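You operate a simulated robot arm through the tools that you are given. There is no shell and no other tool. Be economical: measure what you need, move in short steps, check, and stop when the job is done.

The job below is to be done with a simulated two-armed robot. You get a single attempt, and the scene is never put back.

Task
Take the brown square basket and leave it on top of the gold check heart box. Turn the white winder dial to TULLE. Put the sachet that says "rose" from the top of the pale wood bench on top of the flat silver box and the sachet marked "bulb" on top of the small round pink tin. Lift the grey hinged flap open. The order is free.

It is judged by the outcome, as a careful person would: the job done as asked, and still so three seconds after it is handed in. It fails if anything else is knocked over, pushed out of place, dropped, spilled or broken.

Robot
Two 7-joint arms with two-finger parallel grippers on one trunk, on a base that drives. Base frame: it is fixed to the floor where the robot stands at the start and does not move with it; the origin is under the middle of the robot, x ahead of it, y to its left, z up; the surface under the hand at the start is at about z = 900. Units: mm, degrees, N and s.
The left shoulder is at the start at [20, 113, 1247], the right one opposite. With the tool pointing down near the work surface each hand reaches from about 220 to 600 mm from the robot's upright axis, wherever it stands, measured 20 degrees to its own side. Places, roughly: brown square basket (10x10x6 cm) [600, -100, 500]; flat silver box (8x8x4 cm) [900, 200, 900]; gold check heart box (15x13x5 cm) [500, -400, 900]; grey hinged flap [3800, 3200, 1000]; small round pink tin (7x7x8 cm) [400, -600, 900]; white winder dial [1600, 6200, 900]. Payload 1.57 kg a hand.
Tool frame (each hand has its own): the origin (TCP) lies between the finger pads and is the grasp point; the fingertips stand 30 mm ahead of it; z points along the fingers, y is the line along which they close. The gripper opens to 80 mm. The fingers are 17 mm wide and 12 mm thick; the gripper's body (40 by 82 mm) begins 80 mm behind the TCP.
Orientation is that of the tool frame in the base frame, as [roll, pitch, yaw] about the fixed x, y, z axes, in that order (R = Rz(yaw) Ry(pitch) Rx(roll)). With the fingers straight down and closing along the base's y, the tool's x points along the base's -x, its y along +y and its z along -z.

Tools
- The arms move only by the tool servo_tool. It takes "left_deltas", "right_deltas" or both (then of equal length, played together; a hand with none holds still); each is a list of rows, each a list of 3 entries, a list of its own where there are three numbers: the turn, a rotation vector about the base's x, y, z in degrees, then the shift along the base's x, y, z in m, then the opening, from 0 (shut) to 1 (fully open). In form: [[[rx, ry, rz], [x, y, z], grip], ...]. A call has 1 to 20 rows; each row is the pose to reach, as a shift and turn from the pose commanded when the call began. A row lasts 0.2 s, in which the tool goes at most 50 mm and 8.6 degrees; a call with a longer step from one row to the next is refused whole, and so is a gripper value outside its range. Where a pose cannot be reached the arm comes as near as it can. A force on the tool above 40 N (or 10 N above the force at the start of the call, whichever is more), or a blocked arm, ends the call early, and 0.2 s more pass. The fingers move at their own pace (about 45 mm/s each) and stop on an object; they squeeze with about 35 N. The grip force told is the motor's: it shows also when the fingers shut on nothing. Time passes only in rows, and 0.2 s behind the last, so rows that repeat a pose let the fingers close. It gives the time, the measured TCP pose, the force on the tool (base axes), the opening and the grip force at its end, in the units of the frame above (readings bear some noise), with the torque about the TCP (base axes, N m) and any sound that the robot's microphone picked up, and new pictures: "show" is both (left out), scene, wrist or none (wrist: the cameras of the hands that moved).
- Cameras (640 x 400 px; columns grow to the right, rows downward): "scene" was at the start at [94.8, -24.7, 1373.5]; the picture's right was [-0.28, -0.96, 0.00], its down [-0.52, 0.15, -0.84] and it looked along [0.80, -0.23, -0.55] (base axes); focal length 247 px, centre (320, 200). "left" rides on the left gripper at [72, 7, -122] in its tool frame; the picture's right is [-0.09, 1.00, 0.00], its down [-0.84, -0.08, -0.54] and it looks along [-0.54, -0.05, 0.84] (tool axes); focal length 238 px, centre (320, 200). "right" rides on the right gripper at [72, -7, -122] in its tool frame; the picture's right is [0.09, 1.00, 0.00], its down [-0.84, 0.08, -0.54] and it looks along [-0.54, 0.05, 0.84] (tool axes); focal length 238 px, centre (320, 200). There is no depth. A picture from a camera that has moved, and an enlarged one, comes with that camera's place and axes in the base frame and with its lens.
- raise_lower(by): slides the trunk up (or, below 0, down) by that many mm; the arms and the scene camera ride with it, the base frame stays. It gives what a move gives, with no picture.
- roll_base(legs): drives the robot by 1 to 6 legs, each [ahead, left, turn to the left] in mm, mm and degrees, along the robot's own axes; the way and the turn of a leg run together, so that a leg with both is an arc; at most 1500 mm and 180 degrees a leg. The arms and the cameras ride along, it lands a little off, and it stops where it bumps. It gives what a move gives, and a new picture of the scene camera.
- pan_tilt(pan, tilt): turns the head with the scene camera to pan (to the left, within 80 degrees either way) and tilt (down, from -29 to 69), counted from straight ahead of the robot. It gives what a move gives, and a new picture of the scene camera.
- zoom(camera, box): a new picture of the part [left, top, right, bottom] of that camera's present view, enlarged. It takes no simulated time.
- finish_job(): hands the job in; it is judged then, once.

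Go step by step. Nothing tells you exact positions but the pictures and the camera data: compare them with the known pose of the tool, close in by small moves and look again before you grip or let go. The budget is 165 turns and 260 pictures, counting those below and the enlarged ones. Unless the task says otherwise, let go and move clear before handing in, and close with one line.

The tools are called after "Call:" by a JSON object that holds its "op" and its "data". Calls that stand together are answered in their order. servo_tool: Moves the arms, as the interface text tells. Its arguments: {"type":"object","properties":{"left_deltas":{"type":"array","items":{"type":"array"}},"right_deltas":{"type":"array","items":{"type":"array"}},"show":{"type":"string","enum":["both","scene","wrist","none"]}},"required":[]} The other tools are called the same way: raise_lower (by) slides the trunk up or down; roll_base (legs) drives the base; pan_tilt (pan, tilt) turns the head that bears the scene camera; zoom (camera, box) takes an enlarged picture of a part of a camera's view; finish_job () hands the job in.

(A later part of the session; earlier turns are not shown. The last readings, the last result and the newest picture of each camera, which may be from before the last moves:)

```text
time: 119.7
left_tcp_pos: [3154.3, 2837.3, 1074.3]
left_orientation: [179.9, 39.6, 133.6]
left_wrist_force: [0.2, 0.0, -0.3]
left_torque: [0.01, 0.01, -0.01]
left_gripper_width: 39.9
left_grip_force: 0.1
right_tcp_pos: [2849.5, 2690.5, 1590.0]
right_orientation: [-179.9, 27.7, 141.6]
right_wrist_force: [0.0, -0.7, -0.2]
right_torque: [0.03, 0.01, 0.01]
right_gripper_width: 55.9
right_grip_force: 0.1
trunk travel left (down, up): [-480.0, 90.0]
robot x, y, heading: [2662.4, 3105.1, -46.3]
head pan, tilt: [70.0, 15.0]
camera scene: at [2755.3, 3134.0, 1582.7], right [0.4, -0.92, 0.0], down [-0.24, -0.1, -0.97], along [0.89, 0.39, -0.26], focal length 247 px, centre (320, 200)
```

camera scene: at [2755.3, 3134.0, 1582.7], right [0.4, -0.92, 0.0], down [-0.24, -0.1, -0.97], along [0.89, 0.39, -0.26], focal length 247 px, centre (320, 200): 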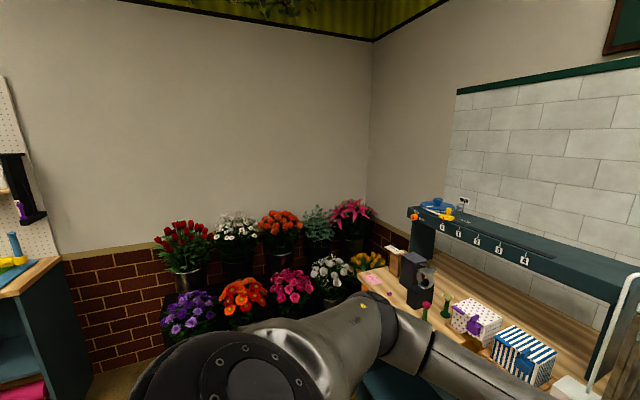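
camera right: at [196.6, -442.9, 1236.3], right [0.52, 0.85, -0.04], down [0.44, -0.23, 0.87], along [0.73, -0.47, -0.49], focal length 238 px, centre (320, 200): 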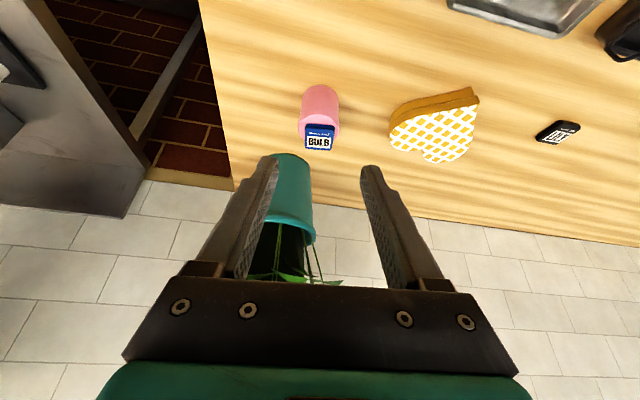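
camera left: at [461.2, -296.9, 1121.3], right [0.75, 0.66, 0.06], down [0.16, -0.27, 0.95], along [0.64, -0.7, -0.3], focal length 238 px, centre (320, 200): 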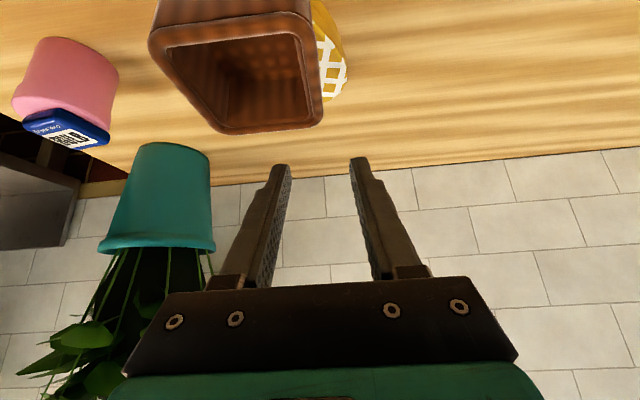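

Call:
{"op": "zoom", "data": {"camera": "scene", "box": [340, 190, 580, 390]}}

Call:
{"op": "roll_base", "data": {"legs": [[0, 600, 1.3]]}}

Call:
{"op": "pan_tilt", "data": {"pan": 20, "tilt": 35}}

```text
2.00 times, centred on (460, 290) of scene
camera zoom: at [2755.3, 3134.0, 1582.7], right [0.4, -0.92, 0.0], down [-0.24, -0.1, -0.97], along [0.89, 0.39, -0.26], focal length 494 px, centre (40, 20)
```

zoom: 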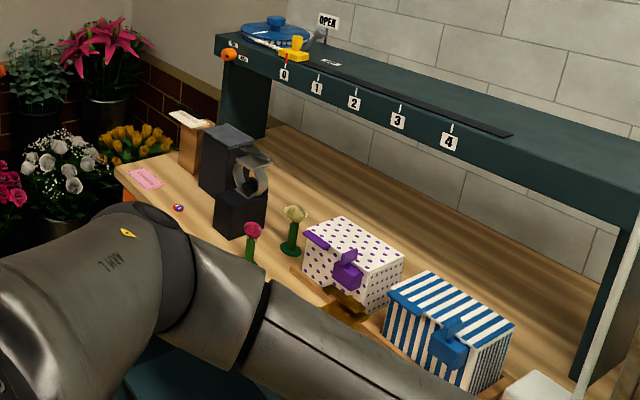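

```text
time: 123.0
left_tcp_pos: [3585.0, 3263.0, 1073.8]
left_orientation: [179.9, 39.6, 135.1]
left_wrist_force: [0.1, -0.2, -1.0]
left_torque: [0.02, 0.01, 0.02]
left_gripper_width: 39.8
left_grip_force: 0.0
right_tcp_pos: [3283.8, 3109.3, 1589.9]
right_orientation: [180.0, 27.6, 143.1]
right_wrist_force: [0.4, 0.1, -0.2]
right_torque: [0.0, -0.01, 0.03]
right_gripper_width: 56.2
right_grip_force: 0.1
trunk travel left (down, up): [-480.0, 90.0]
robot x, y, heading: [3086.3, 3516.5, -44.7]
head pan, tilt: [70.0, 15.0]
camera scene: at [3177.8, 3550.5, 1582.7], right [0.42, -0.91, 0.0], down [-0.23, -0.11, -0.97], along [0.87, 0.41, -0.26], focal length 247 px, centre (320, 200)
```

scene: 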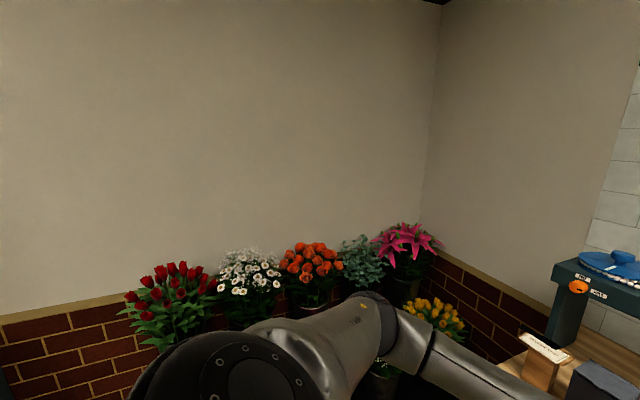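

```text
time: 124.2
left_tcp_pos: [3583.9, 3264.0, 1073.9]
left_orientation: [179.9, 39.6, 135.1]
left_wrist_force: [0.5, -0.2, 1.0]
left_torque: [-0.01, -0.04, -0.04]
left_gripper_width: 40.0
left_grip_force: 0.0
right_tcp_pos: [3283.6, 3107.8, 1590.0]
right_orientation: [179.9, 27.7, 143.1]
right_wrist_force: [-1.1, -1.1, -0.7]
right_torque: [-0.01, 0.01, 0.0]
right_gripper_width: 56.1
right_grip_force: 0.1
trunk travel left (down, up): [-480.0, 90.0]
robot x, y, heading: [3090.5, 3518.4, -44.7]
head pan, tilt: [20.0, 35.0]
camera scene: at [3172.9, 3473.7, 1550.7], right [-0.42, -0.91, 0.0], down [-0.52, 0.24, -0.82], along [0.74, -0.34, -0.57], focal length 247 px, centre (320, 200)
```

scene: 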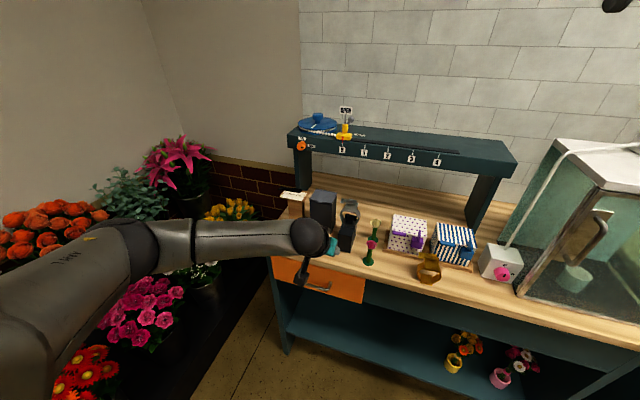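

Call:
{"op": "zoom", "data": {"camera": "scene", "box": [270, 170, 400, 290]}}

Call:
{"op": "zoom", "data": {"camera": "scene", "box": [280, 100, 520, 290]}}

```text
3.33 times, centred on (335, 230) of scene
camera zoom: at [3172.9, 3473.7, 1550.7], right [-0.42, -0.91, 0.0], down [-0.52, 0.24, -0.82], along [0.74, -0.34, -0.57], focal length 823 px, centre (270, 100)
```

zoom: 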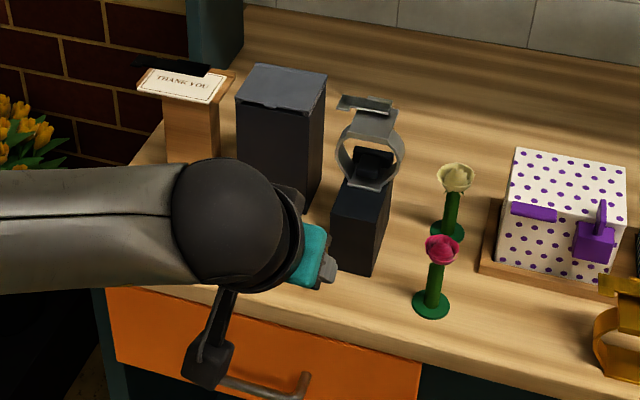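

```text
2.11 times, centred on (400, 195) of scene
camera zoom: at [3172.9, 3473.7, 1550.7], right [-0.42, -0.91, 0.0], down [-0.52, 0.24, -0.82], along [0.74, -0.34, -0.57], focal length 520 px, centre (152, 210)
```

zoom: 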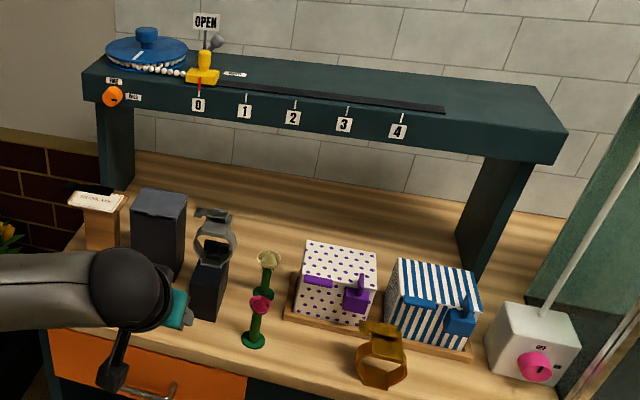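

The slate-grey lid on the tall dark box looks like the flap (top near [3845,3149,1048]). I'll pull the left arm back and look from closer.

Call:
{"op": "servo_tool", "data": {"left_deltas": [[[0, 0, 0], [-0.03, 0.03, 0.02], 0.5], [[0, 0, 0], [-0.06, 0.06, 0.05], 0.5], [[0, 0, 0], [-0.09, 0.09, 0.09], 0.5], [[0, 0, 0], [-0.12, 0.12, 0.13], 0.5]], "show": "none"}}

Call:
{"op": "roll_base", "data": {"legs": [[150, 330, -0.5]]}}

Call:
{"op": "pan_tilt", "data": {"pan": -5, "tilt": 45}}

```text
refused: row 2 steps farther than a row can; nothing moved
```

```text
time: 126.6
left_tcp_pos: [3922.7, 3387.7, 1073.0]
left_orientation: [179.9, 39.7, 134.7]
left_wrist_force: [0.7, 0.2, -0.2]
left_torque: [0.0, 0.0, -0.02]
left_gripper_width: 39.9
left_grip_force: 0.2
right_tcp_pos: [3621.4, 3236.6, 1589.1]
right_orientation: [-180.0, 27.6, 142.7]
right_wrist_force: [0.4, 0.2, 0.5]
right_torque: [0.03, 0.04, -0.04]
right_gripper_width: 55.9
right_grip_force: 0.0
trunk travel left (down, up): [-480.0, 90.0]
robot x, y, heading: [3425.0, 3645.6, -45.1]
head pan, tilt: [20.0, 35.0]
camera scene: at [3513.2, 3601.4, 1550.7], right [-0.43, -0.9, 0.0], down [-0.52, 0.24, -0.82], along [0.74, -0.35, -0.57], focal length 247 px, centre (320, 200)
```

scene: 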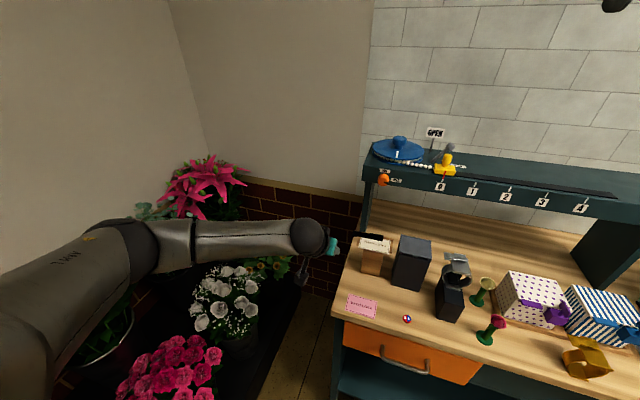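

```text
time: 127.5
left_tcp_pos: [3923.5, 3388.8, 1074.8]
left_orientation: [179.9, 39.6, 134.7]
left_wrist_force: [-0.9, 0.4, -0.1]
left_torque: [0.0, 0.01, 0.01]
left_gripper_width: 39.9
left_grip_force: 0.0
right_tcp_pos: [3620.7, 3235.3, 1590.1]
right_orientation: [-180.0, 27.6, 142.7]
right_wrist_force: [0.5, 0.0, 0.0]
right_torque: [0.07, 0.01, -0.04]
right_gripper_width: 56.0
right_grip_force: 0.0
trunk travel left (down, up): [-480.0, 90.0]
robot x, y, heading: [3425.6, 3647.0, -45.5]
head pan, tilt: [-5.0, 45.0]
camera scene: at [3485.1, 3576.4, 1535.9], right [-0.77, -0.64, 0.0], down [-0.45, 0.54, -0.71], along [0.45, -0.54, -0.71], focal length 247 px, centre (320, 200)
```

scene: 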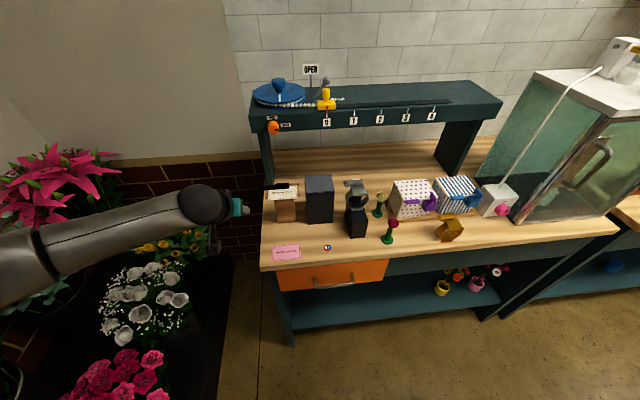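

Call:
{"op": "zoom", "data": {"camera": "scene", "box": [255, 165, 385, 265]}}

```text
4.00 times, centred on (320, 215) of scene
camera zoom: at [3485.1, 3576.4, 1535.9], right [-0.77, -0.64, 0.0], down [-0.45, 0.54, -0.71], along [0.45, -0.54, -0.71], focal length 987 px, centre (320, 140)
```

zoom: 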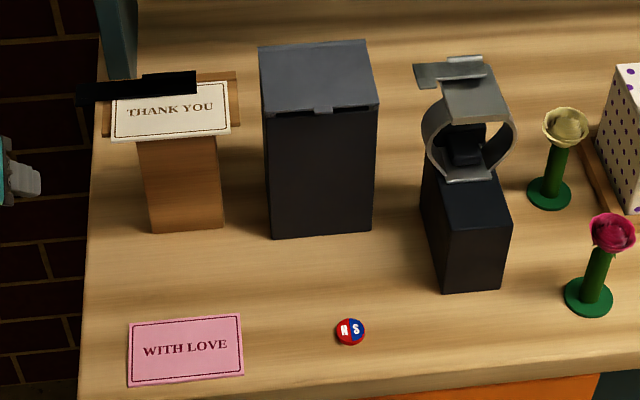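

The tall dark box's grey lid, with a front tab at about F 447, L 4945, z 1047, is the flap. I'll back up and shift right so the left arm faces it.

Call:
{"op": "roll_base", "data": {"legs": [[-100, 0, 0], [0, -165, 0.4]]}}

Call:
{"op": "servo_tool", "data": {"left_deltas": [[[0, 0, 0], [-0.02, 0.02, 0.03], 0], [[0, 0, 0], [-0.04, 0.04, 0.06], 0], [[0, 0, 0], [-0.06, 0.06, 0.09], 0], [[0, 0, 0], [-0.06, 0.06, 0.13], 0], [[0, 0, 0], [-0.06, 0.06, 0.17], 0]], "show": "none"}}

```text
time: 129.6
left_tcp_pos: [3737.5, 3347.2, 1074.0]
left_orientation: [179.8, 39.6, 135.2]
left_wrist_force: [0.3, 0.9, 0.3]
left_torque: [0.01, -0.01, 0.03]
left_gripper_width: 40.2
left_grip_force: 0.1
right_tcp_pos: [3436.7, 3191.5, 1590.1]
right_orientation: [179.9, 27.6, 143.3]
right_wrist_force: [1.2, 1.0, 0.9]
right_torque: [0.0, 0.0, 0.04]
right_gripper_width: 55.8
right_grip_force: 0.0
trunk travel left (down, up): [-480.0, 90.0]
robot x, y, heading: [3237.7, 3596.4, -44.6]
head pan, tilt: [-5.0, 45.0]
camera scene: at [3298.2, 3531.4, 1535.9], right [-0.76, -0.65, 0.0], down [-0.46, 0.54, -0.71], along [0.46, -0.54, -0.71], focal length 247 px, centre (320, 200)
```

scene: 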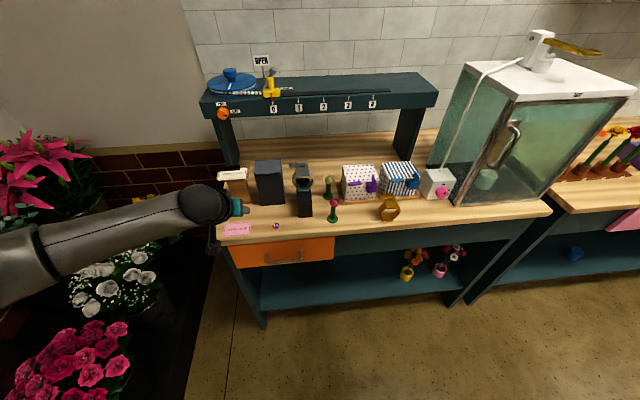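

```text
time: 130.8
left_tcp_pos: [3676.8, 3407.8, 1245.6]
left_orientation: [179.8, 39.5, 135.0]
left_wrist_force: [-0.6, 0.7, -0.5]
left_torque: [-0.03, -0.02, -0.01]
left_gripper_width: 0.0
left_grip_force: 21.7
right_tcp_pos: [3437.7, 3192.5, 1589.7]
right_orientation: [180.0, 27.6, 143.2]
right_wrist_force: [-0.5, 0.4, -0.3]
right_torque: [-0.01, 0.01, -0.03]
right_gripper_width: 56.3
right_grip_force: 0.0
trunk travel left (down, up): [-480.0, 90.0]
robot x, y, heading: [3241.1, 3603.5, -44.8]
head pan, tilt: [-5.0, 45.0]
```

Call:
{"op": "raise_lower", "data": {"by": -170}}

Call:
{"op": "servo_tool", "data": {"left_deltas": [[[-5.3, -5.3, 0], [0, 0, 0], 0], [[-10.6, -10.6, 0], [0, 0, 0], 0], [[-15.9, -15.9, 0], [0, 0, 0], 0], [[-21.2, -21.2, 0], [0, 0, 0], 0], [[-26.5, -26.5, 0], [0, 0, 0], 0], [[-31.8, -31.8, 0], [0, 0, 0], 0]]}}

```text
time: 132.8
left_tcp_pos: [3676.8, 3407.1, 1074.3]
left_orientation: [179.8, 39.6, 135.2]
left_wrist_force: [-0.2, -0.2, 0.5]
left_torque: [-0.03, 0.01, 0.02]
left_gripper_width: 0.0
left_grip_force: 20.9
right_tcp_pos: [3437.5, 3193.8, 1420.6]
right_orientation: [179.9, 27.7, 143.2]
right_wrist_force: [0.2, 0.0, 0.3]
right_torque: [0.01, -0.02, -0.02]
right_gripper_width: 56.0
right_grip_force: 0.0
trunk travel left (down, up): [-310.0, 260.0]
robot x, y, heading: [3240.1, 3602.1, -44.7]
head pan, tilt: [-5.0, 45.0]
```

```text
time: 134.2
left_tcp_pos: [3678.9, 3404.4, 1089.7]
left_orientation: [-179.9, 60.5, 134.9]
left_wrist_force: [-0.3, -0.4, 0.9]
left_torque: [0.01, 0.01, -0.01]
left_gripper_width: 0.0
left_grip_force: 21.0
left hand out of reach, approached as far as the arm can: row 3, 4, 5, 6
right_tcp_pos: [3436.7, 3191.8, 1421.0]
right_orientation: [-179.9, 27.6, 143.2]
right_wrist_force: [-0.2, 0.0, 0.5]
right_torque: [-0.01, -0.03, -0.03]
right_gripper_width: 56.0
right_grip_force: 0.0
trunk travel left (down, up): [-310.0, 260.0]
robot x, y, heading: [3240.8, 3599.5, -44.6]
head pan, tilt: [-5.0, 45.0]
camera scene: at [3298.9, 3531.9, 1365.9], right [-0.76, -0.65, 0.0], down [-0.46, 0.54, -0.71], along [0.46, -0.54, -0.71], focal length 247 px, centre (320, 200)
camera left: at [3583.9, 3508.2, 1087.0], right [0.74, 0.67, 0.08], down [-0.09, -0.01, 1.0], along [0.67, -0.74, 0.05], focal length 238 px, centre (320, 200)
```

scene: 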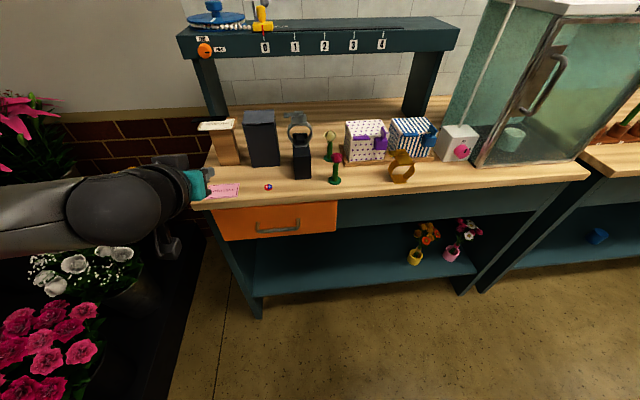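
left: 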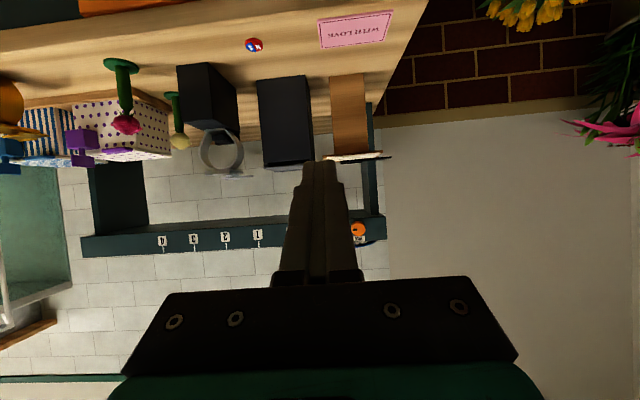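

Call:
{"op": "zoom", "data": {"camera": "left", "box": [230, 60, 390, 180]}}

Call:
{"op": "zoom", "data": {"camera": "scene", "box": [220, 95, 300, 175]}}

```text
3.33 times, centred on (310, 120) of left
camera zoom: at [3583.9, 3508.2, 1087.0], right [0.74, 0.67, 0.08], down [-0.09, -0.01, 1.0], along [0.67, -0.74, 0.05], focal length 794 px, centre (353, 467)
```

zoom: 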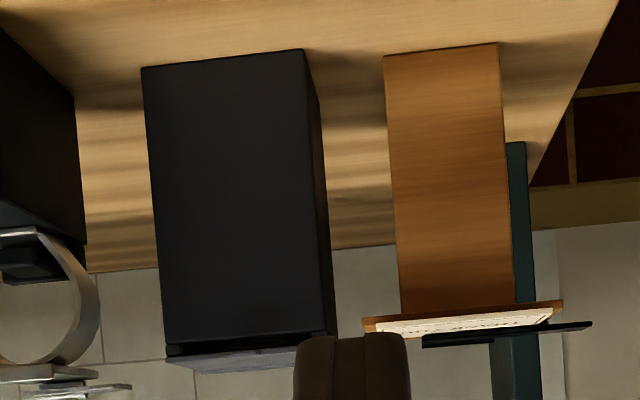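

```text
5.00 times, centred on (260, 135) of scene
camera zoom: at [3298.9, 3531.9, 1365.9], right [-0.76, -0.65, 0.0], down [-0.46, 0.54, -0.71], along [0.46, -0.54, -0.71], focal length 1234 px, centre (620, 525)
```

zoom: 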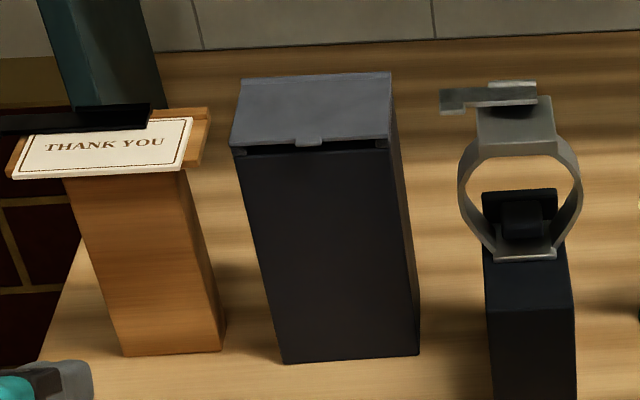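

The flap has a small tab with a slot below its front lip (z≈1036–1043). I'll drive up so the closed fingertips sit just in front of it.

Call:
{"op": "roll_base", "data": {"legs": [[0, -63, 0], [180, 0, 0]]}}

Call:
{"op": "zoom", "data": {"camera": "left", "box": [160, 60, 480, 260]}}

```text
time: 136.3
left_tcp_pos: [3762.1, 3230.4, 1089.7]
left_orientation: [-180.0, 60.3, 134.8]
left_wrist_force: [-0.6, 0.0, -0.7]
left_torque: [0.0, 0.0, 0.0]
left_gripper_width: 0.2
left_grip_force: 21.5
right_tcp_pos: [3519.0, 3020.4, 1418.8]
right_orientation: [180.0, 27.5, 143.2]
right_wrist_force: [0.2, 0.1, -0.5]
right_torque: [0.02, -0.01, -0.01]
right_gripper_width: 56.2
right_grip_force: 0.0
trunk travel left (down, up): [-310.0, 260.0]
robot x, y, heading: [3322.1, 3428.2, -44.8]
head pan, tilt: [-5.0, 45.0]
camera scene: at [3381.2, 3359.6, 1365.8], right [-0.76, -0.65, 0.0], down [-0.46, 0.54, -0.71], along [0.46, -0.54, -0.71], focal length 247 px, centre (320, 200)
```

scene: 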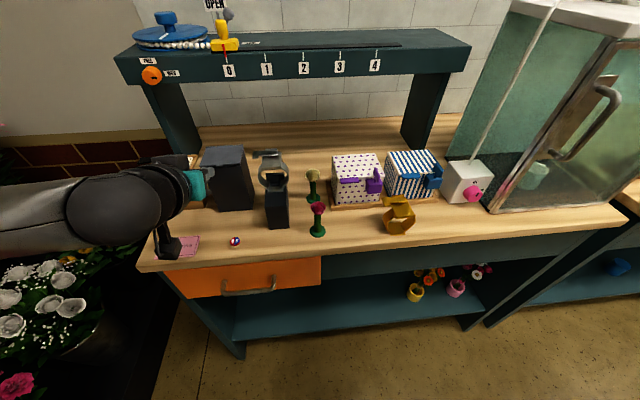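

```text
2.00 times, centred on (320, 160) of left
camera zoom: at [3666.0, 3336.1, 1086.7], right [0.74, 0.67, 0.08], down [-0.09, -0.01, 1.0], along [0.67, -0.74, 0.05], focal length 477 px, centre (320, 280)
```

zoom: 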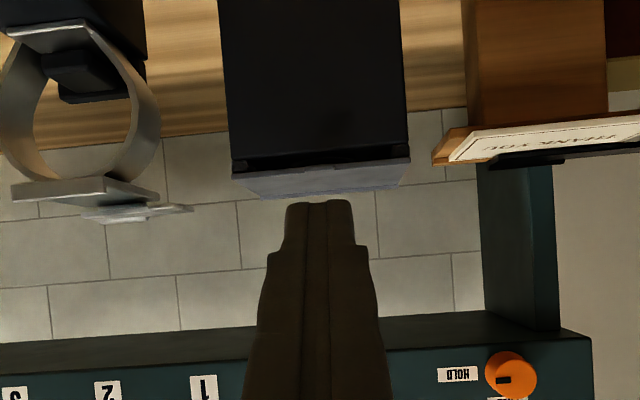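

Aligned with the tab. Lower, then move to just in front of the lip.

Call:
{"op": "servo_tool", "data": {"left_deltas": [[[0, 0, 0], [0, 0, -0.025], 0], [[0, 0, 0], [0.005, -0.005, -0.046], 0], [[0, 0, 0], [0.015, -0.015, -0.046], 0], [[0, 0, 0], [0.026, -0.026, -0.046], 0]]}}

Call:
{"op": "zoom", "data": {"camera": "left", "box": [220, 90, 420, 215]}}

Call:
{"op": "zoom", "data": {"camera": "scene", "box": [160, 130, 280, 220]}}

```text
time: 137.3
left_tcp_pos: [3775.4, 3227.6, 1081.6]
left_orientation: [179.9, 59.9, 134.8]
left_wrist_force: [-1.2, 0.7, 0.0]
left_torque: [0.01, 0.01, 0.01]
left_gripper_width: 0.3
left_grip_force: 21.8
left hand out of reach, approached as far as the arm can: row 1, 2, 3, 4
right_tcp_pos: [3519.3, 3020.8, 1419.8]
right_orientation: [-179.9, 27.6, 143.3]
right_wrist_force: [0.1, -0.1, 0.5]
right_torque: [-0.02, -0.01, -0.02]
right_gripper_width: 55.9
right_grip_force: 0.0
trunk travel left (down, up): [-310.0, 260.0]
robot x, y, heading: [3320.8, 3427.9, -44.7]
head pan, tilt: [-5.0, 45.0]
camera scene: at [3380.2, 3360.0, 1365.9], right [-0.76, -0.65, 0.0], down [-0.46, 0.54, -0.71], along [0.46, -0.54, -0.71], focal length 247 px, centre (320, 200)
camera left: at [3680.8, 3332.5, 1080.3], right [0.74, 0.67, 0.08], down [-0.09, -0.02, 1.0], along [0.67, -0.74, 0.05], focal length 238 px, centre (320, 200)
```

scene: 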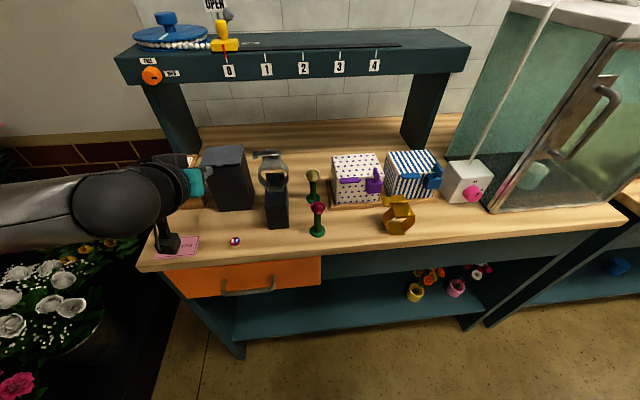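
left: 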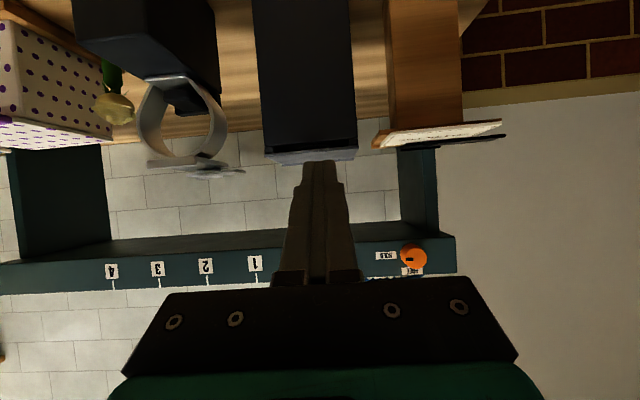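

```text
3.20 times, centred on (320, 152) of left
camera zoom: at [3680.8, 3332.5, 1080.3], right [0.74, 0.67, 0.08], down [-0.09, -0.02, 1.0], along [0.67, -0.74, 0.05], focal length 763 px, centre (320, 352)
```

zoom: 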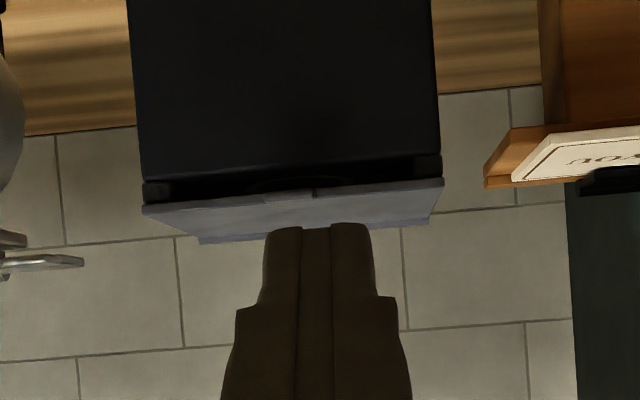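

```text
4.44 times, centred on (220, 175) of scene
camera zoom: at [3380.2, 3360.0, 1365.9], right [-0.76, -0.65, 0.0], down [-0.46, 0.54, -0.71], along [0.46, -0.54, -0.71], focal length 1097 px, centre (764, 311)
```

zoom: 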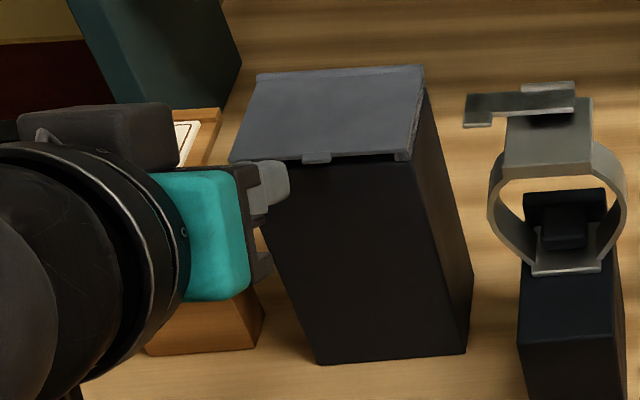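

The lip overhangs, with a recess below it. The arm is at a wrist limit vertically, so I'll use the trunk: lower 38 mm, relaxing the tilt slightly.

Call:
{"op": "servo_tool", "data": {"left_deltas": [[[3.5, 3.5, 0], [-0.005, 0.002, 0.0], 0]], "show": "none"}}

Call:
{"op": "raise_lower", "data": {"by": -38}}

Call:
{"op": "zoom", "data": {"camera": "left", "box": [220, 90, 420, 215]}}

Call:
{"op": "zoom", "data": {"camera": "scene", "box": [160, 110, 280, 200]}}

```text
time: 137.7
left_tcp_pos: [3770.3, 3229.3, 1082.1]
left_orientation: [180.0, 55.3, 134.7]
left_wrist_force: [0.7, -0.5, -0.1]
left_torque: [-0.02, 0.0, -0.01]
left_gripper_width: 0.0
left_grip_force: 21.1
right_tcp_pos: [3518.6, 3020.5, 1420.3]
right_orientation: [180.0, 27.6, 143.2]
right_wrist_force: [0.0, 0.4, 0.3]
right_torque: [0.0, 0.0, -0.01]
right_gripper_width: 56.0
right_grip_force: 0.1
trunk travel left (down, up): [-310.0, 260.0]
robot x, y, heading: [3323.4, 3429.6, -44.9]
head pan, tilt: [-5.0, 45.0]
```

```text
time: 138.5
left_tcp_pos: [3771.5, 3231.7, 1044.4]
left_orientation: [180.0, 55.4, 134.9]
left_wrist_force: [-0.2, 0.5, -0.7]
left_torque: [-0.03, -0.01, 0.03]
left_gripper_width: 0.0
left_grip_force: 21.5
right_tcp_pos: [3517.9, 3020.5, 1382.4]
right_orientation: [-180.0, 27.6, 143.2]
right_wrist_force: [1.3, -0.4, -0.2]
right_torque: [0.01, 0.03, -0.01]
right_gripper_width: 55.9
right_grip_force: 0.0
trunk travel left (down, up): [-272.0, 298.0]
robot x, y, heading: [3322.4, 3426.4, -44.9]
head pan, tilt: [-5.0, 45.0]
```

```text
3.20 times, centred on (320, 152) of left
camera zoom: at [3676.3, 3334.4, 1053.7], right [0.74, 0.66, 0.08], down [-0.03, -0.08, 1.0], along [0.67, -0.74, -0.03], focal length 763 px, centre (320, 352)
```

zoom: 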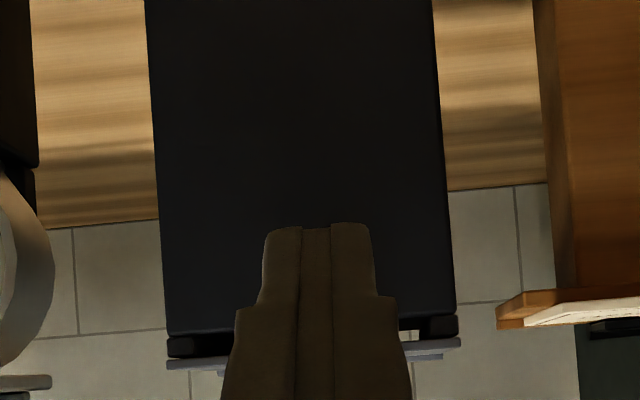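

```text
4.44 times, centred on (220, 155) of scene
camera zoom: at [3380.4, 3360.3, 1327.9], right [-0.76, -0.65, 0.0], down [-0.46, 0.54, -0.71], along [0.46, -0.54, -0.71], focal length 1097 px, centre (764, 400)
```

zoom: 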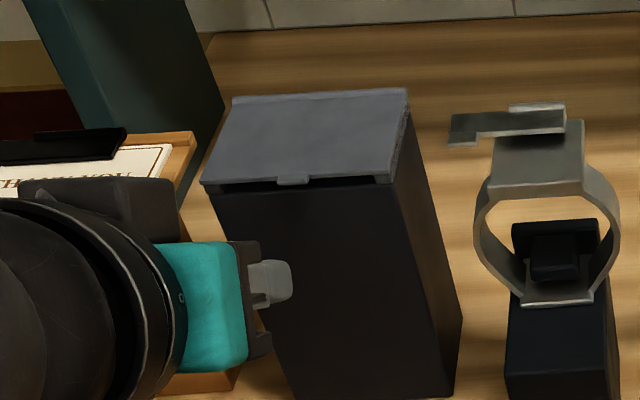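

I'm slightly low and 40 mm short. Advance to the lip with the tip corner at slot height.

Call:
{"op": "servo_tool", "data": {"left_deltas": [[[0, 0, 0], [0.012, -0.012, 0.002], 0], [[0, 0, 0], [0.022, -0.022, 0.003], 0], [[0, 0, 0], [0.027, -0.028, 0.003], 0]]}}

Call:
{"op": "zoom", "data": {"camera": "left", "box": [220, 90, 420, 215]}}

Call:
{"op": "zoom", "data": {"camera": "scene", "box": [160, 110, 280, 200]}}

```text
time: 139.3
left_tcp_pos: [3800.2, 3203.3, 1048.4]
left_orientation: [-179.9, 55.4, 134.9]
left_wrist_force: [-0.5, -0.2, -0.7]
left_torque: [0.02, -0.02, -0.01]
left_gripper_width: 0.0
left_grip_force: 21.1
right_tcp_pos: [3519.3, 3020.6, 1383.1]
right_orientation: [-180.0, 27.6, 143.1]
right_wrist_force: [-0.5, 0.0, 0.3]
right_torque: [-0.05, -0.03, 0.01]
right_gripper_width: 55.9
right_grip_force: 0.1
trunk travel left (down, up): [-272.0, 298.0]
robot x, y, heading: [3318.6, 3430.4, -44.8]
head pan, tilt: [-5.0, 45.0]
camera scene: at [3380.5, 3360.1, 1327.9], right [-0.76, -0.65, 0.0], down [-0.46, 0.54, -0.71], along [0.46, -0.54, -0.71], focal length 247 px, centre (320, 200)
camera left: at [3704.3, 3307.0, 1056.8], right [0.74, 0.67, 0.08], down [-0.03, -0.07, 1.0], along [0.67, -0.74, -0.03], focal length 238 px, centre (320, 200)
```

scene: 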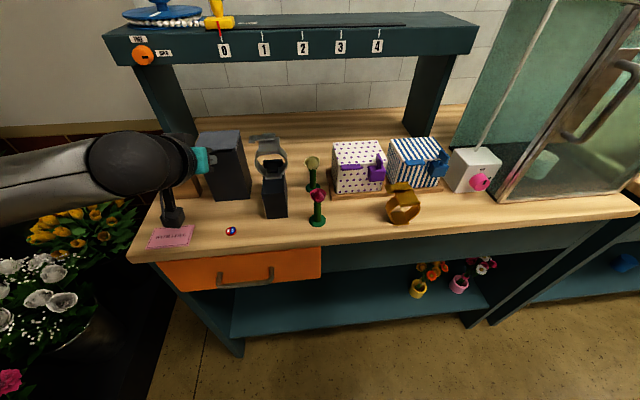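
left: 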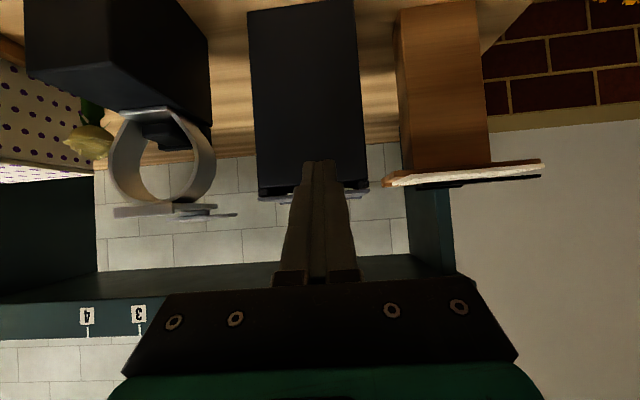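

```text
3.20 times, centred on (320, 152) of left
camera zoom: at [3704.3, 3307.0, 1056.8], right [0.74, 0.67, 0.08], down [-0.03, -0.07, 1.0], along [0.67, -0.74, -0.03], focal length 763 px, centre (320, 352)
```

zoom: 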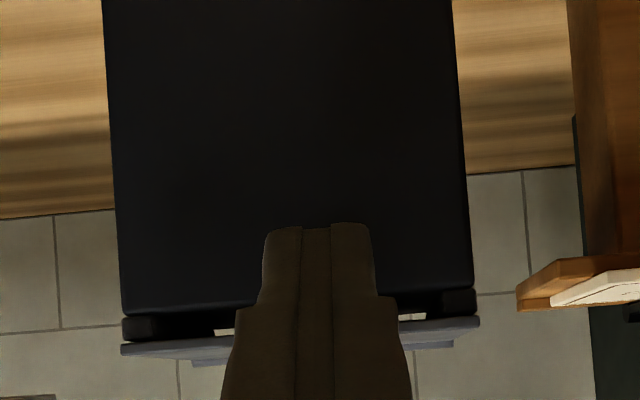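

```text
4.44 times, centred on (220, 155) of scene
camera zoom: at [3380.5, 3360.1, 1327.9], right [-0.76, -0.65, 0.0], down [-0.46, 0.54, -0.71], along [0.46, -0.54, -0.71], focal length 1097 px, centre (764, 400)
```

zoom: 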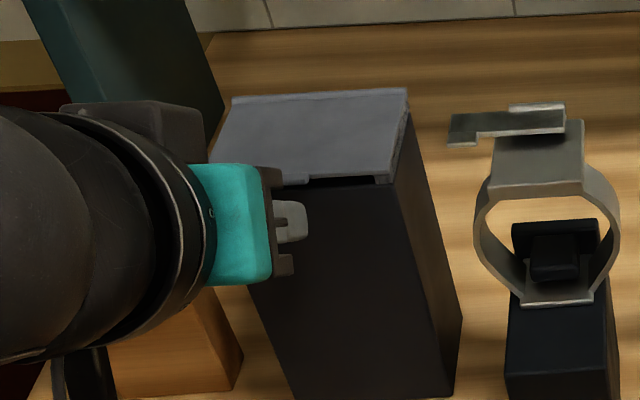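

Call:
{"op": "servo_tool", "data": {"left_deltas": [[[0, 0, 0], [0.002, -0.002, 0.002], 0], [[0, 0, 0], [0.004, -0.004, 0.002], 0], [[0, 0, 0], [0.006, -0.006, 0.002], 0]], "show": "none"}}

Call:
{"op": "zoom", "data": {"camera": "scene", "box": [180, 120, 250, 190]}}

```text
time: 140.1
left_tcp_pos: [3801.7, 3199.1, 1048.5]
left_orientation: [-179.9, 55.4, 134.8]
left_wrist_force: [-6.4, 7.9, 2.3]
left_torque: [0.01, 0.08, 0.09]
left_gripper_width: 0.0
left_grip_force: 21.0
right_tcp_pos: [3517.1, 3022.0, 1382.8]
right_orientation: [-180.0, 27.8, 143.2]
right_wrist_force: [-0.3, -0.2, -1.0]
right_torque: [-0.02, -0.01, -0.02]
right_gripper_width: 55.8
right_grip_force: 0.1
trunk travel left (down, up): [-272.0, 298.0]
robot x, y, heading: [3321.6, 3430.3, -44.9]
head pan, tilt: [-5.0, 45.0]
```

```text
5.71 times, centred on (215, 155) of scene
camera zoom: at [3379.5, 3361.6, 1328.0], right [-0.76, -0.65, 0.0], down [-0.46, 0.54, -0.71], along [0.46, -0.54, -0.71], focal length 1410 px, centre (920, 457)
```

zoom: 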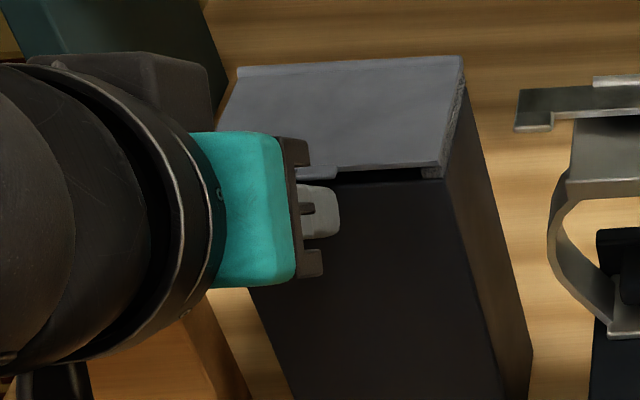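

Touching the front just below the slot with light pressure. Slide upward so the tip catches under the lip.

Call:
{"op": "servo_tool", "data": {"left_deltas": [[[0, 0, 0], [0, 0, 0.002], 0], [[0, 0, 0], [0, 0, 0.004], 0], [[0, 0, 0], [0, 0, 0.006], 0]], "show": "none"}}

Call:
{"op": "zoom", "data": {"camera": "scene", "box": [180, 120, 250, 190]}}

```text
time: 140.9
left_tcp_pos: [3805.6, 3194.7, 1057.8]
left_orientation: [-179.9, 55.8, 134.8]
left_wrist_force: [0.6, -0.4, -0.1]
left_torque: [-0.01, -0.04, 0.01]
left_gripper_width: 0.0
left_grip_force: 21.6
right_tcp_pos: [3518.8, 3019.5, 1381.8]
right_orientation: [-179.9, 27.6, 143.2]
right_wrist_force: [-0.3, 0.6, -0.3]
right_torque: [0.03, 0.02, 0.02]
right_gripper_width: 55.9
right_grip_force: 0.0
trunk travel left (down, up): [-272.0, 298.0]
robot x, y, heading: [3321.2, 3431.9, -44.7]
head pan, tilt: [-5.0, 45.0]
```

```text
5.71 times, centred on (215, 155) of scene
camera zoom: at [3380.6, 3359.5, 1327.9], right [-0.76, -0.65, 0.0], down [-0.46, 0.54, -0.71], along [0.46, -0.54, -0.71], focal length 1410 px, centre (920, 457)
```

zoom: 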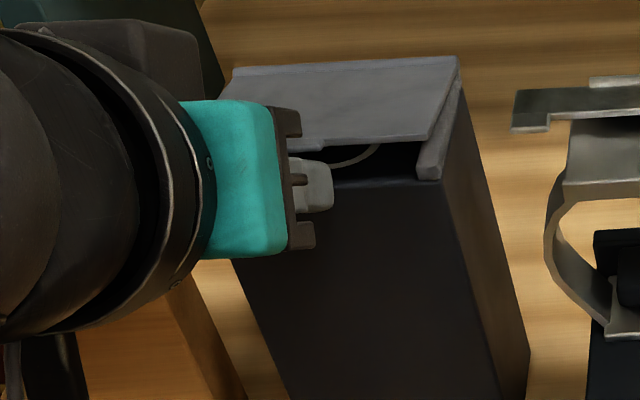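

The flap is lifting and the finger is under it. Follow the arc upward and forward.

Call:
{"op": "servo_tool", "data": {"left_deltas": [[[0, 0, 0], [0.002, -0.002, 0.01], 0], [[0, 0, 0], [0.005, -0.005, 0.02], 0], [[0, 0, 0], [0.008, -0.008, 0.028], 0], [[0, 0, 0], [0.012, -0.012, 0.036], 0], [[0, 0, 0], [0.017, -0.017, 0.043], 0], [[0, 0, 0], [0.022, -0.022, 0.048], 0]]}}

Call:
{"op": "zoom", "data": {"camera": "scene", "box": [160, 100, 280, 200]}}

```text
time: 142.3
left_tcp_pos: [3824.8, 3175.0, 1103.9]
left_orientation: [-179.8, 55.4, 134.8]
left_wrist_force: [0.9, 0.1, 0.2]
left_torque: [0.0, 0.02, -0.01]
left_gripper_width: 0.1
left_grip_force: 22.0
right_tcp_pos: [3519.1, 3020.2, 1382.9]
right_orientation: [179.9, 27.6, 143.3]
right_wrist_force: [-0.2, -0.1, -0.9]
right_torque: [0.02, 0.0, 0.01]
right_gripper_width: 56.2
right_grip_force: 0.1
trunk travel left (down, up): [-272.0, 298.0]
robot x, y, heading: [3320.7, 3433.8, -44.9]
head pan, tilt: [-5.0, 45.0]
camera scene: at [3380.5, 3360.2, 1327.9], right [-0.76, -0.65, 0.0], down [-0.46, 0.54, -0.71], along [0.46, -0.54, -0.71], focal length 247 px, centre (320, 200)
camera left: at [3730.4, 3278.3, 1112.3], right [0.74, 0.66, 0.07], down [-0.03, -0.07, 1.0], along [0.67, -0.74, -0.03], focal length 238 px, centre (320, 200)
```

scene: 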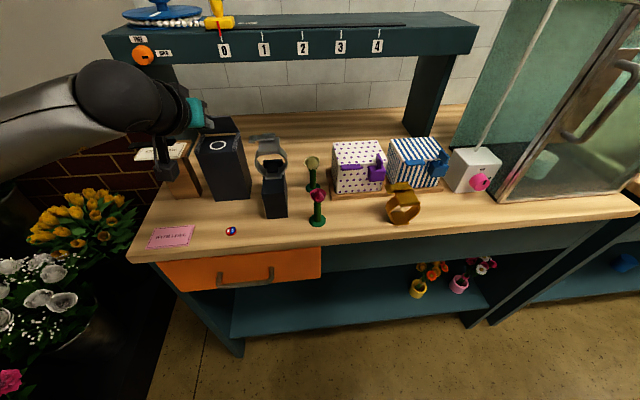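
left: 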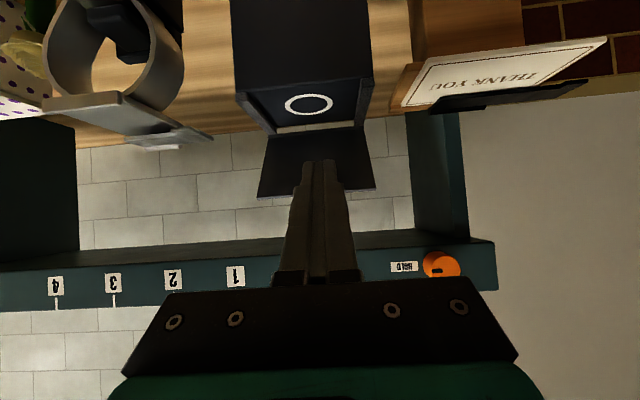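

```text
4.00 times, centred on (220, 150) of scene
camera zoom: at [3380.5, 3360.2, 1327.9], right [-0.76, -0.65, 0.0], down [-0.46, 0.54, -0.71], along [0.46, -0.54, -0.71], focal length 987 px, centre (720, 400)
```

zoom: 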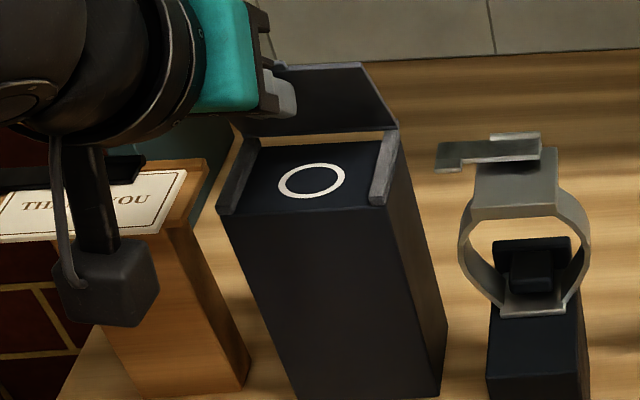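

Flap is near vertical. Push it on past vertical, watching force.

Call:
{"op": "servo_tool", "data": {"left_deltas": [[[0, 0, 0], [0.008, -0.008, 0.003], 0], [[0, 0, 0], [0.016, -0.016, 0.004], 0], [[0, 0, 0], [0.024, -0.024, 0.003], 0], [[0, 0, 0], [0.031, -0.031, 0.0], 0], [[0, 0, 0], [0.038, -0.038, -0.004], 0]]}}

Call:
{"op": "zoom", "data": {"camera": "scene", "box": [160, 100, 280, 200]}}

```text
time: 143.5
left_tcp_pos: [3864.9, 3137.4, 1100.0]
left_orientation: [180.0, 55.4, 134.8]
left_wrist_force: [0.1, -1.6, -0.2]
left_torque: [0.01, 0.0, 0.01]
left_gripper_width: 0.2
left_grip_force: 21.0
right_tcp_pos: [3518.5, 3020.5, 1382.6]
right_orientation: [180.0, 27.5, 143.3]
right_wrist_force: [0.2, 0.5, 0.7]
right_torque: [-0.01, -0.02, -0.05]
right_gripper_width: 56.1
right_grip_force: 0.1
trunk travel left (down, up): [-272.0, 298.0]
robot x, y, heading: [3322.4, 3426.5, -44.6]
head pan, tilt: [-5.0, 45.0]
camera scene: at [3380.6, 3360.1, 1327.8], right [-0.76, -0.65, 0.0], down [-0.46, 0.54, -0.71], along [0.46, -0.54, -0.71], focal length 247 px, centre (320, 200)
camera left: at [3769.7, 3241.0, 1108.3], right [0.74, 0.66, 0.08], down [-0.03, -0.08, 1.0], along [0.67, -0.74, -0.03], focal length 238 px, centre (320, 200)
```

scene: 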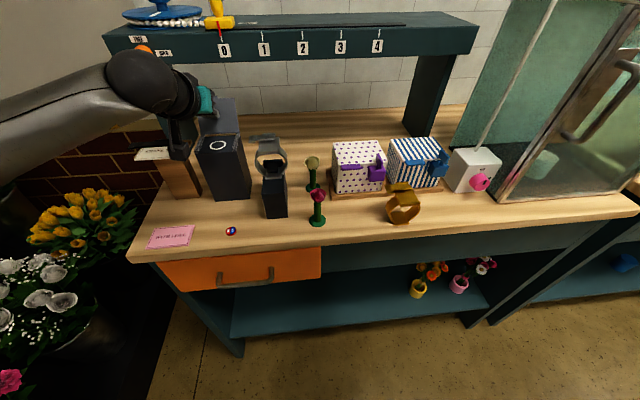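
left: 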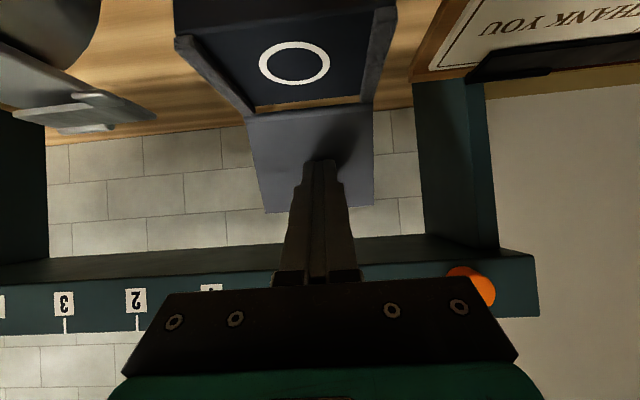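

```text
4.00 times, centred on (220, 150) of scene
camera zoom: at [3380.6, 3360.1, 1327.8], right [-0.76, -0.65, 0.0], down [-0.46, 0.54, -0.71], along [0.46, -0.54, -0.71], focal length 987 px, centre (720, 400)
```

zoom: 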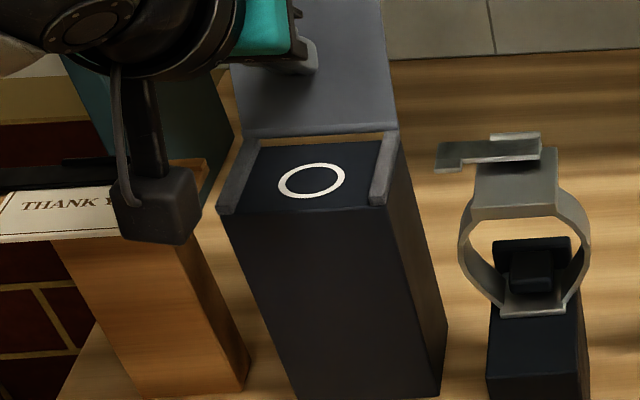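

Past vertical. A bit more, then withdraw and check it stays.

Call:
{"op": "servo_tool", "data": {"left_deltas": [[[0, 0, 0], [0.008, -0.008, -0.002], 0], [[0, 0, 0], [0.015, -0.015, -0.004], 0], [[0, 0, 0], [0.015, -0.015, -0.004], 0], [[0, 0, 0], [0.0, 0.0, 0.01], 0], [[0, 0, 0], [-0.025, 0.025, 0.03], 0], [[0, 0, 0], [-0.05, 0.05, 0.05], 0], [[0, 0, 0], [-0.08, 0.08, 0.07], 0], [[0, 0, 0], [-0.11, 0.11, 0.09], 0]]}}

Call:
{"op": "zoom", "data": {"camera": "scene", "box": [160, 100, 280, 200]}}

```text
time: 144.1
left_tcp_pos: [3871.1, 3130.0, 1097.2]
left_orientation: [-179.8, 54.8, 134.8]
left_wrist_force: [-21.2, 25.4, 10.9]
left_torque: [0.47, 0.22, 0.13]
left_gripper_width: 0.1
left_grip_force: 21.2
right_tcp_pos: [3515.3, 3026.7, 1385.8]
right_orientation: [180.0, 27.9, 143.4]
right_wrist_force: [-0.3, 0.3, 0.1]
right_torque: [0.02, -0.01, -0.01]
right_gripper_width: 56.1
right_grip_force: 0.1
trunk travel left (down, up): [-272.0, 298.0]
robot x, y, heading: [3321.2, 3432.9, -44.6]
head pan, tilt: [-5.0, 45.0]
stopped in row 2 (left hand): the force on the tool passed its limit at 53 N (the readings are from after the stop); the commanded pose is now the measured one
camera scene: at [3375.7, 3365.9, 1328.5], right [-0.76, -0.65, 0.0], down [-0.46, 0.54, -0.71], along [0.46, -0.54, -0.7], focal length 247 px, centre (320, 200)
camera left: at [3776.3, 3234.7, 1107.8], right [0.74, 0.66, 0.07], down [-0.03, -0.08, 1.0], along [0.67, -0.74, -0.04], focal length 238 px, centre (320, 200)
```

scene: 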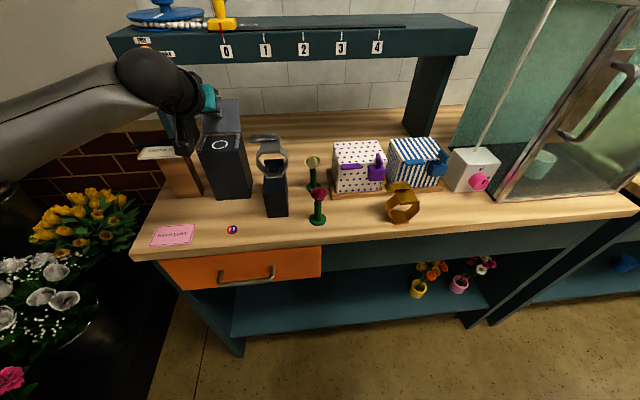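
left: 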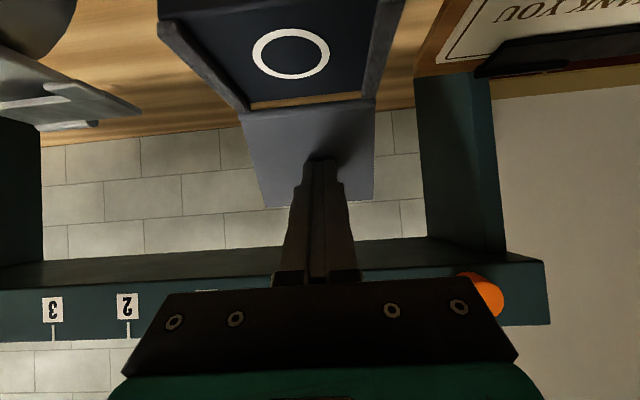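

```text
4.00 times, centred on (220, 150) of scene
camera zoom: at [3375.7, 3365.9, 1328.5], right [-0.76, -0.65, 0.0], down [-0.46, 0.54, -0.71], along [0.46, -0.54, -0.7], focal length 987 px, centre (720, 400)
```

zoom: 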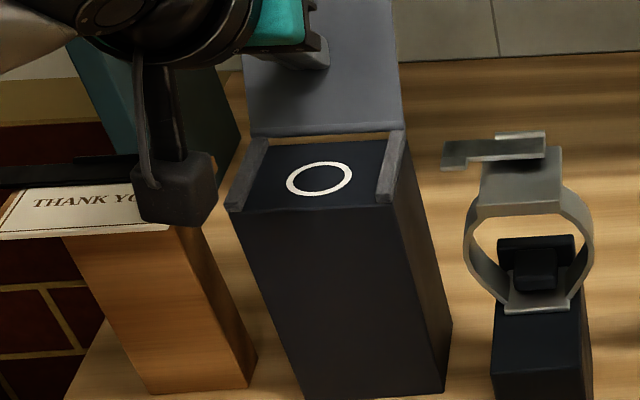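

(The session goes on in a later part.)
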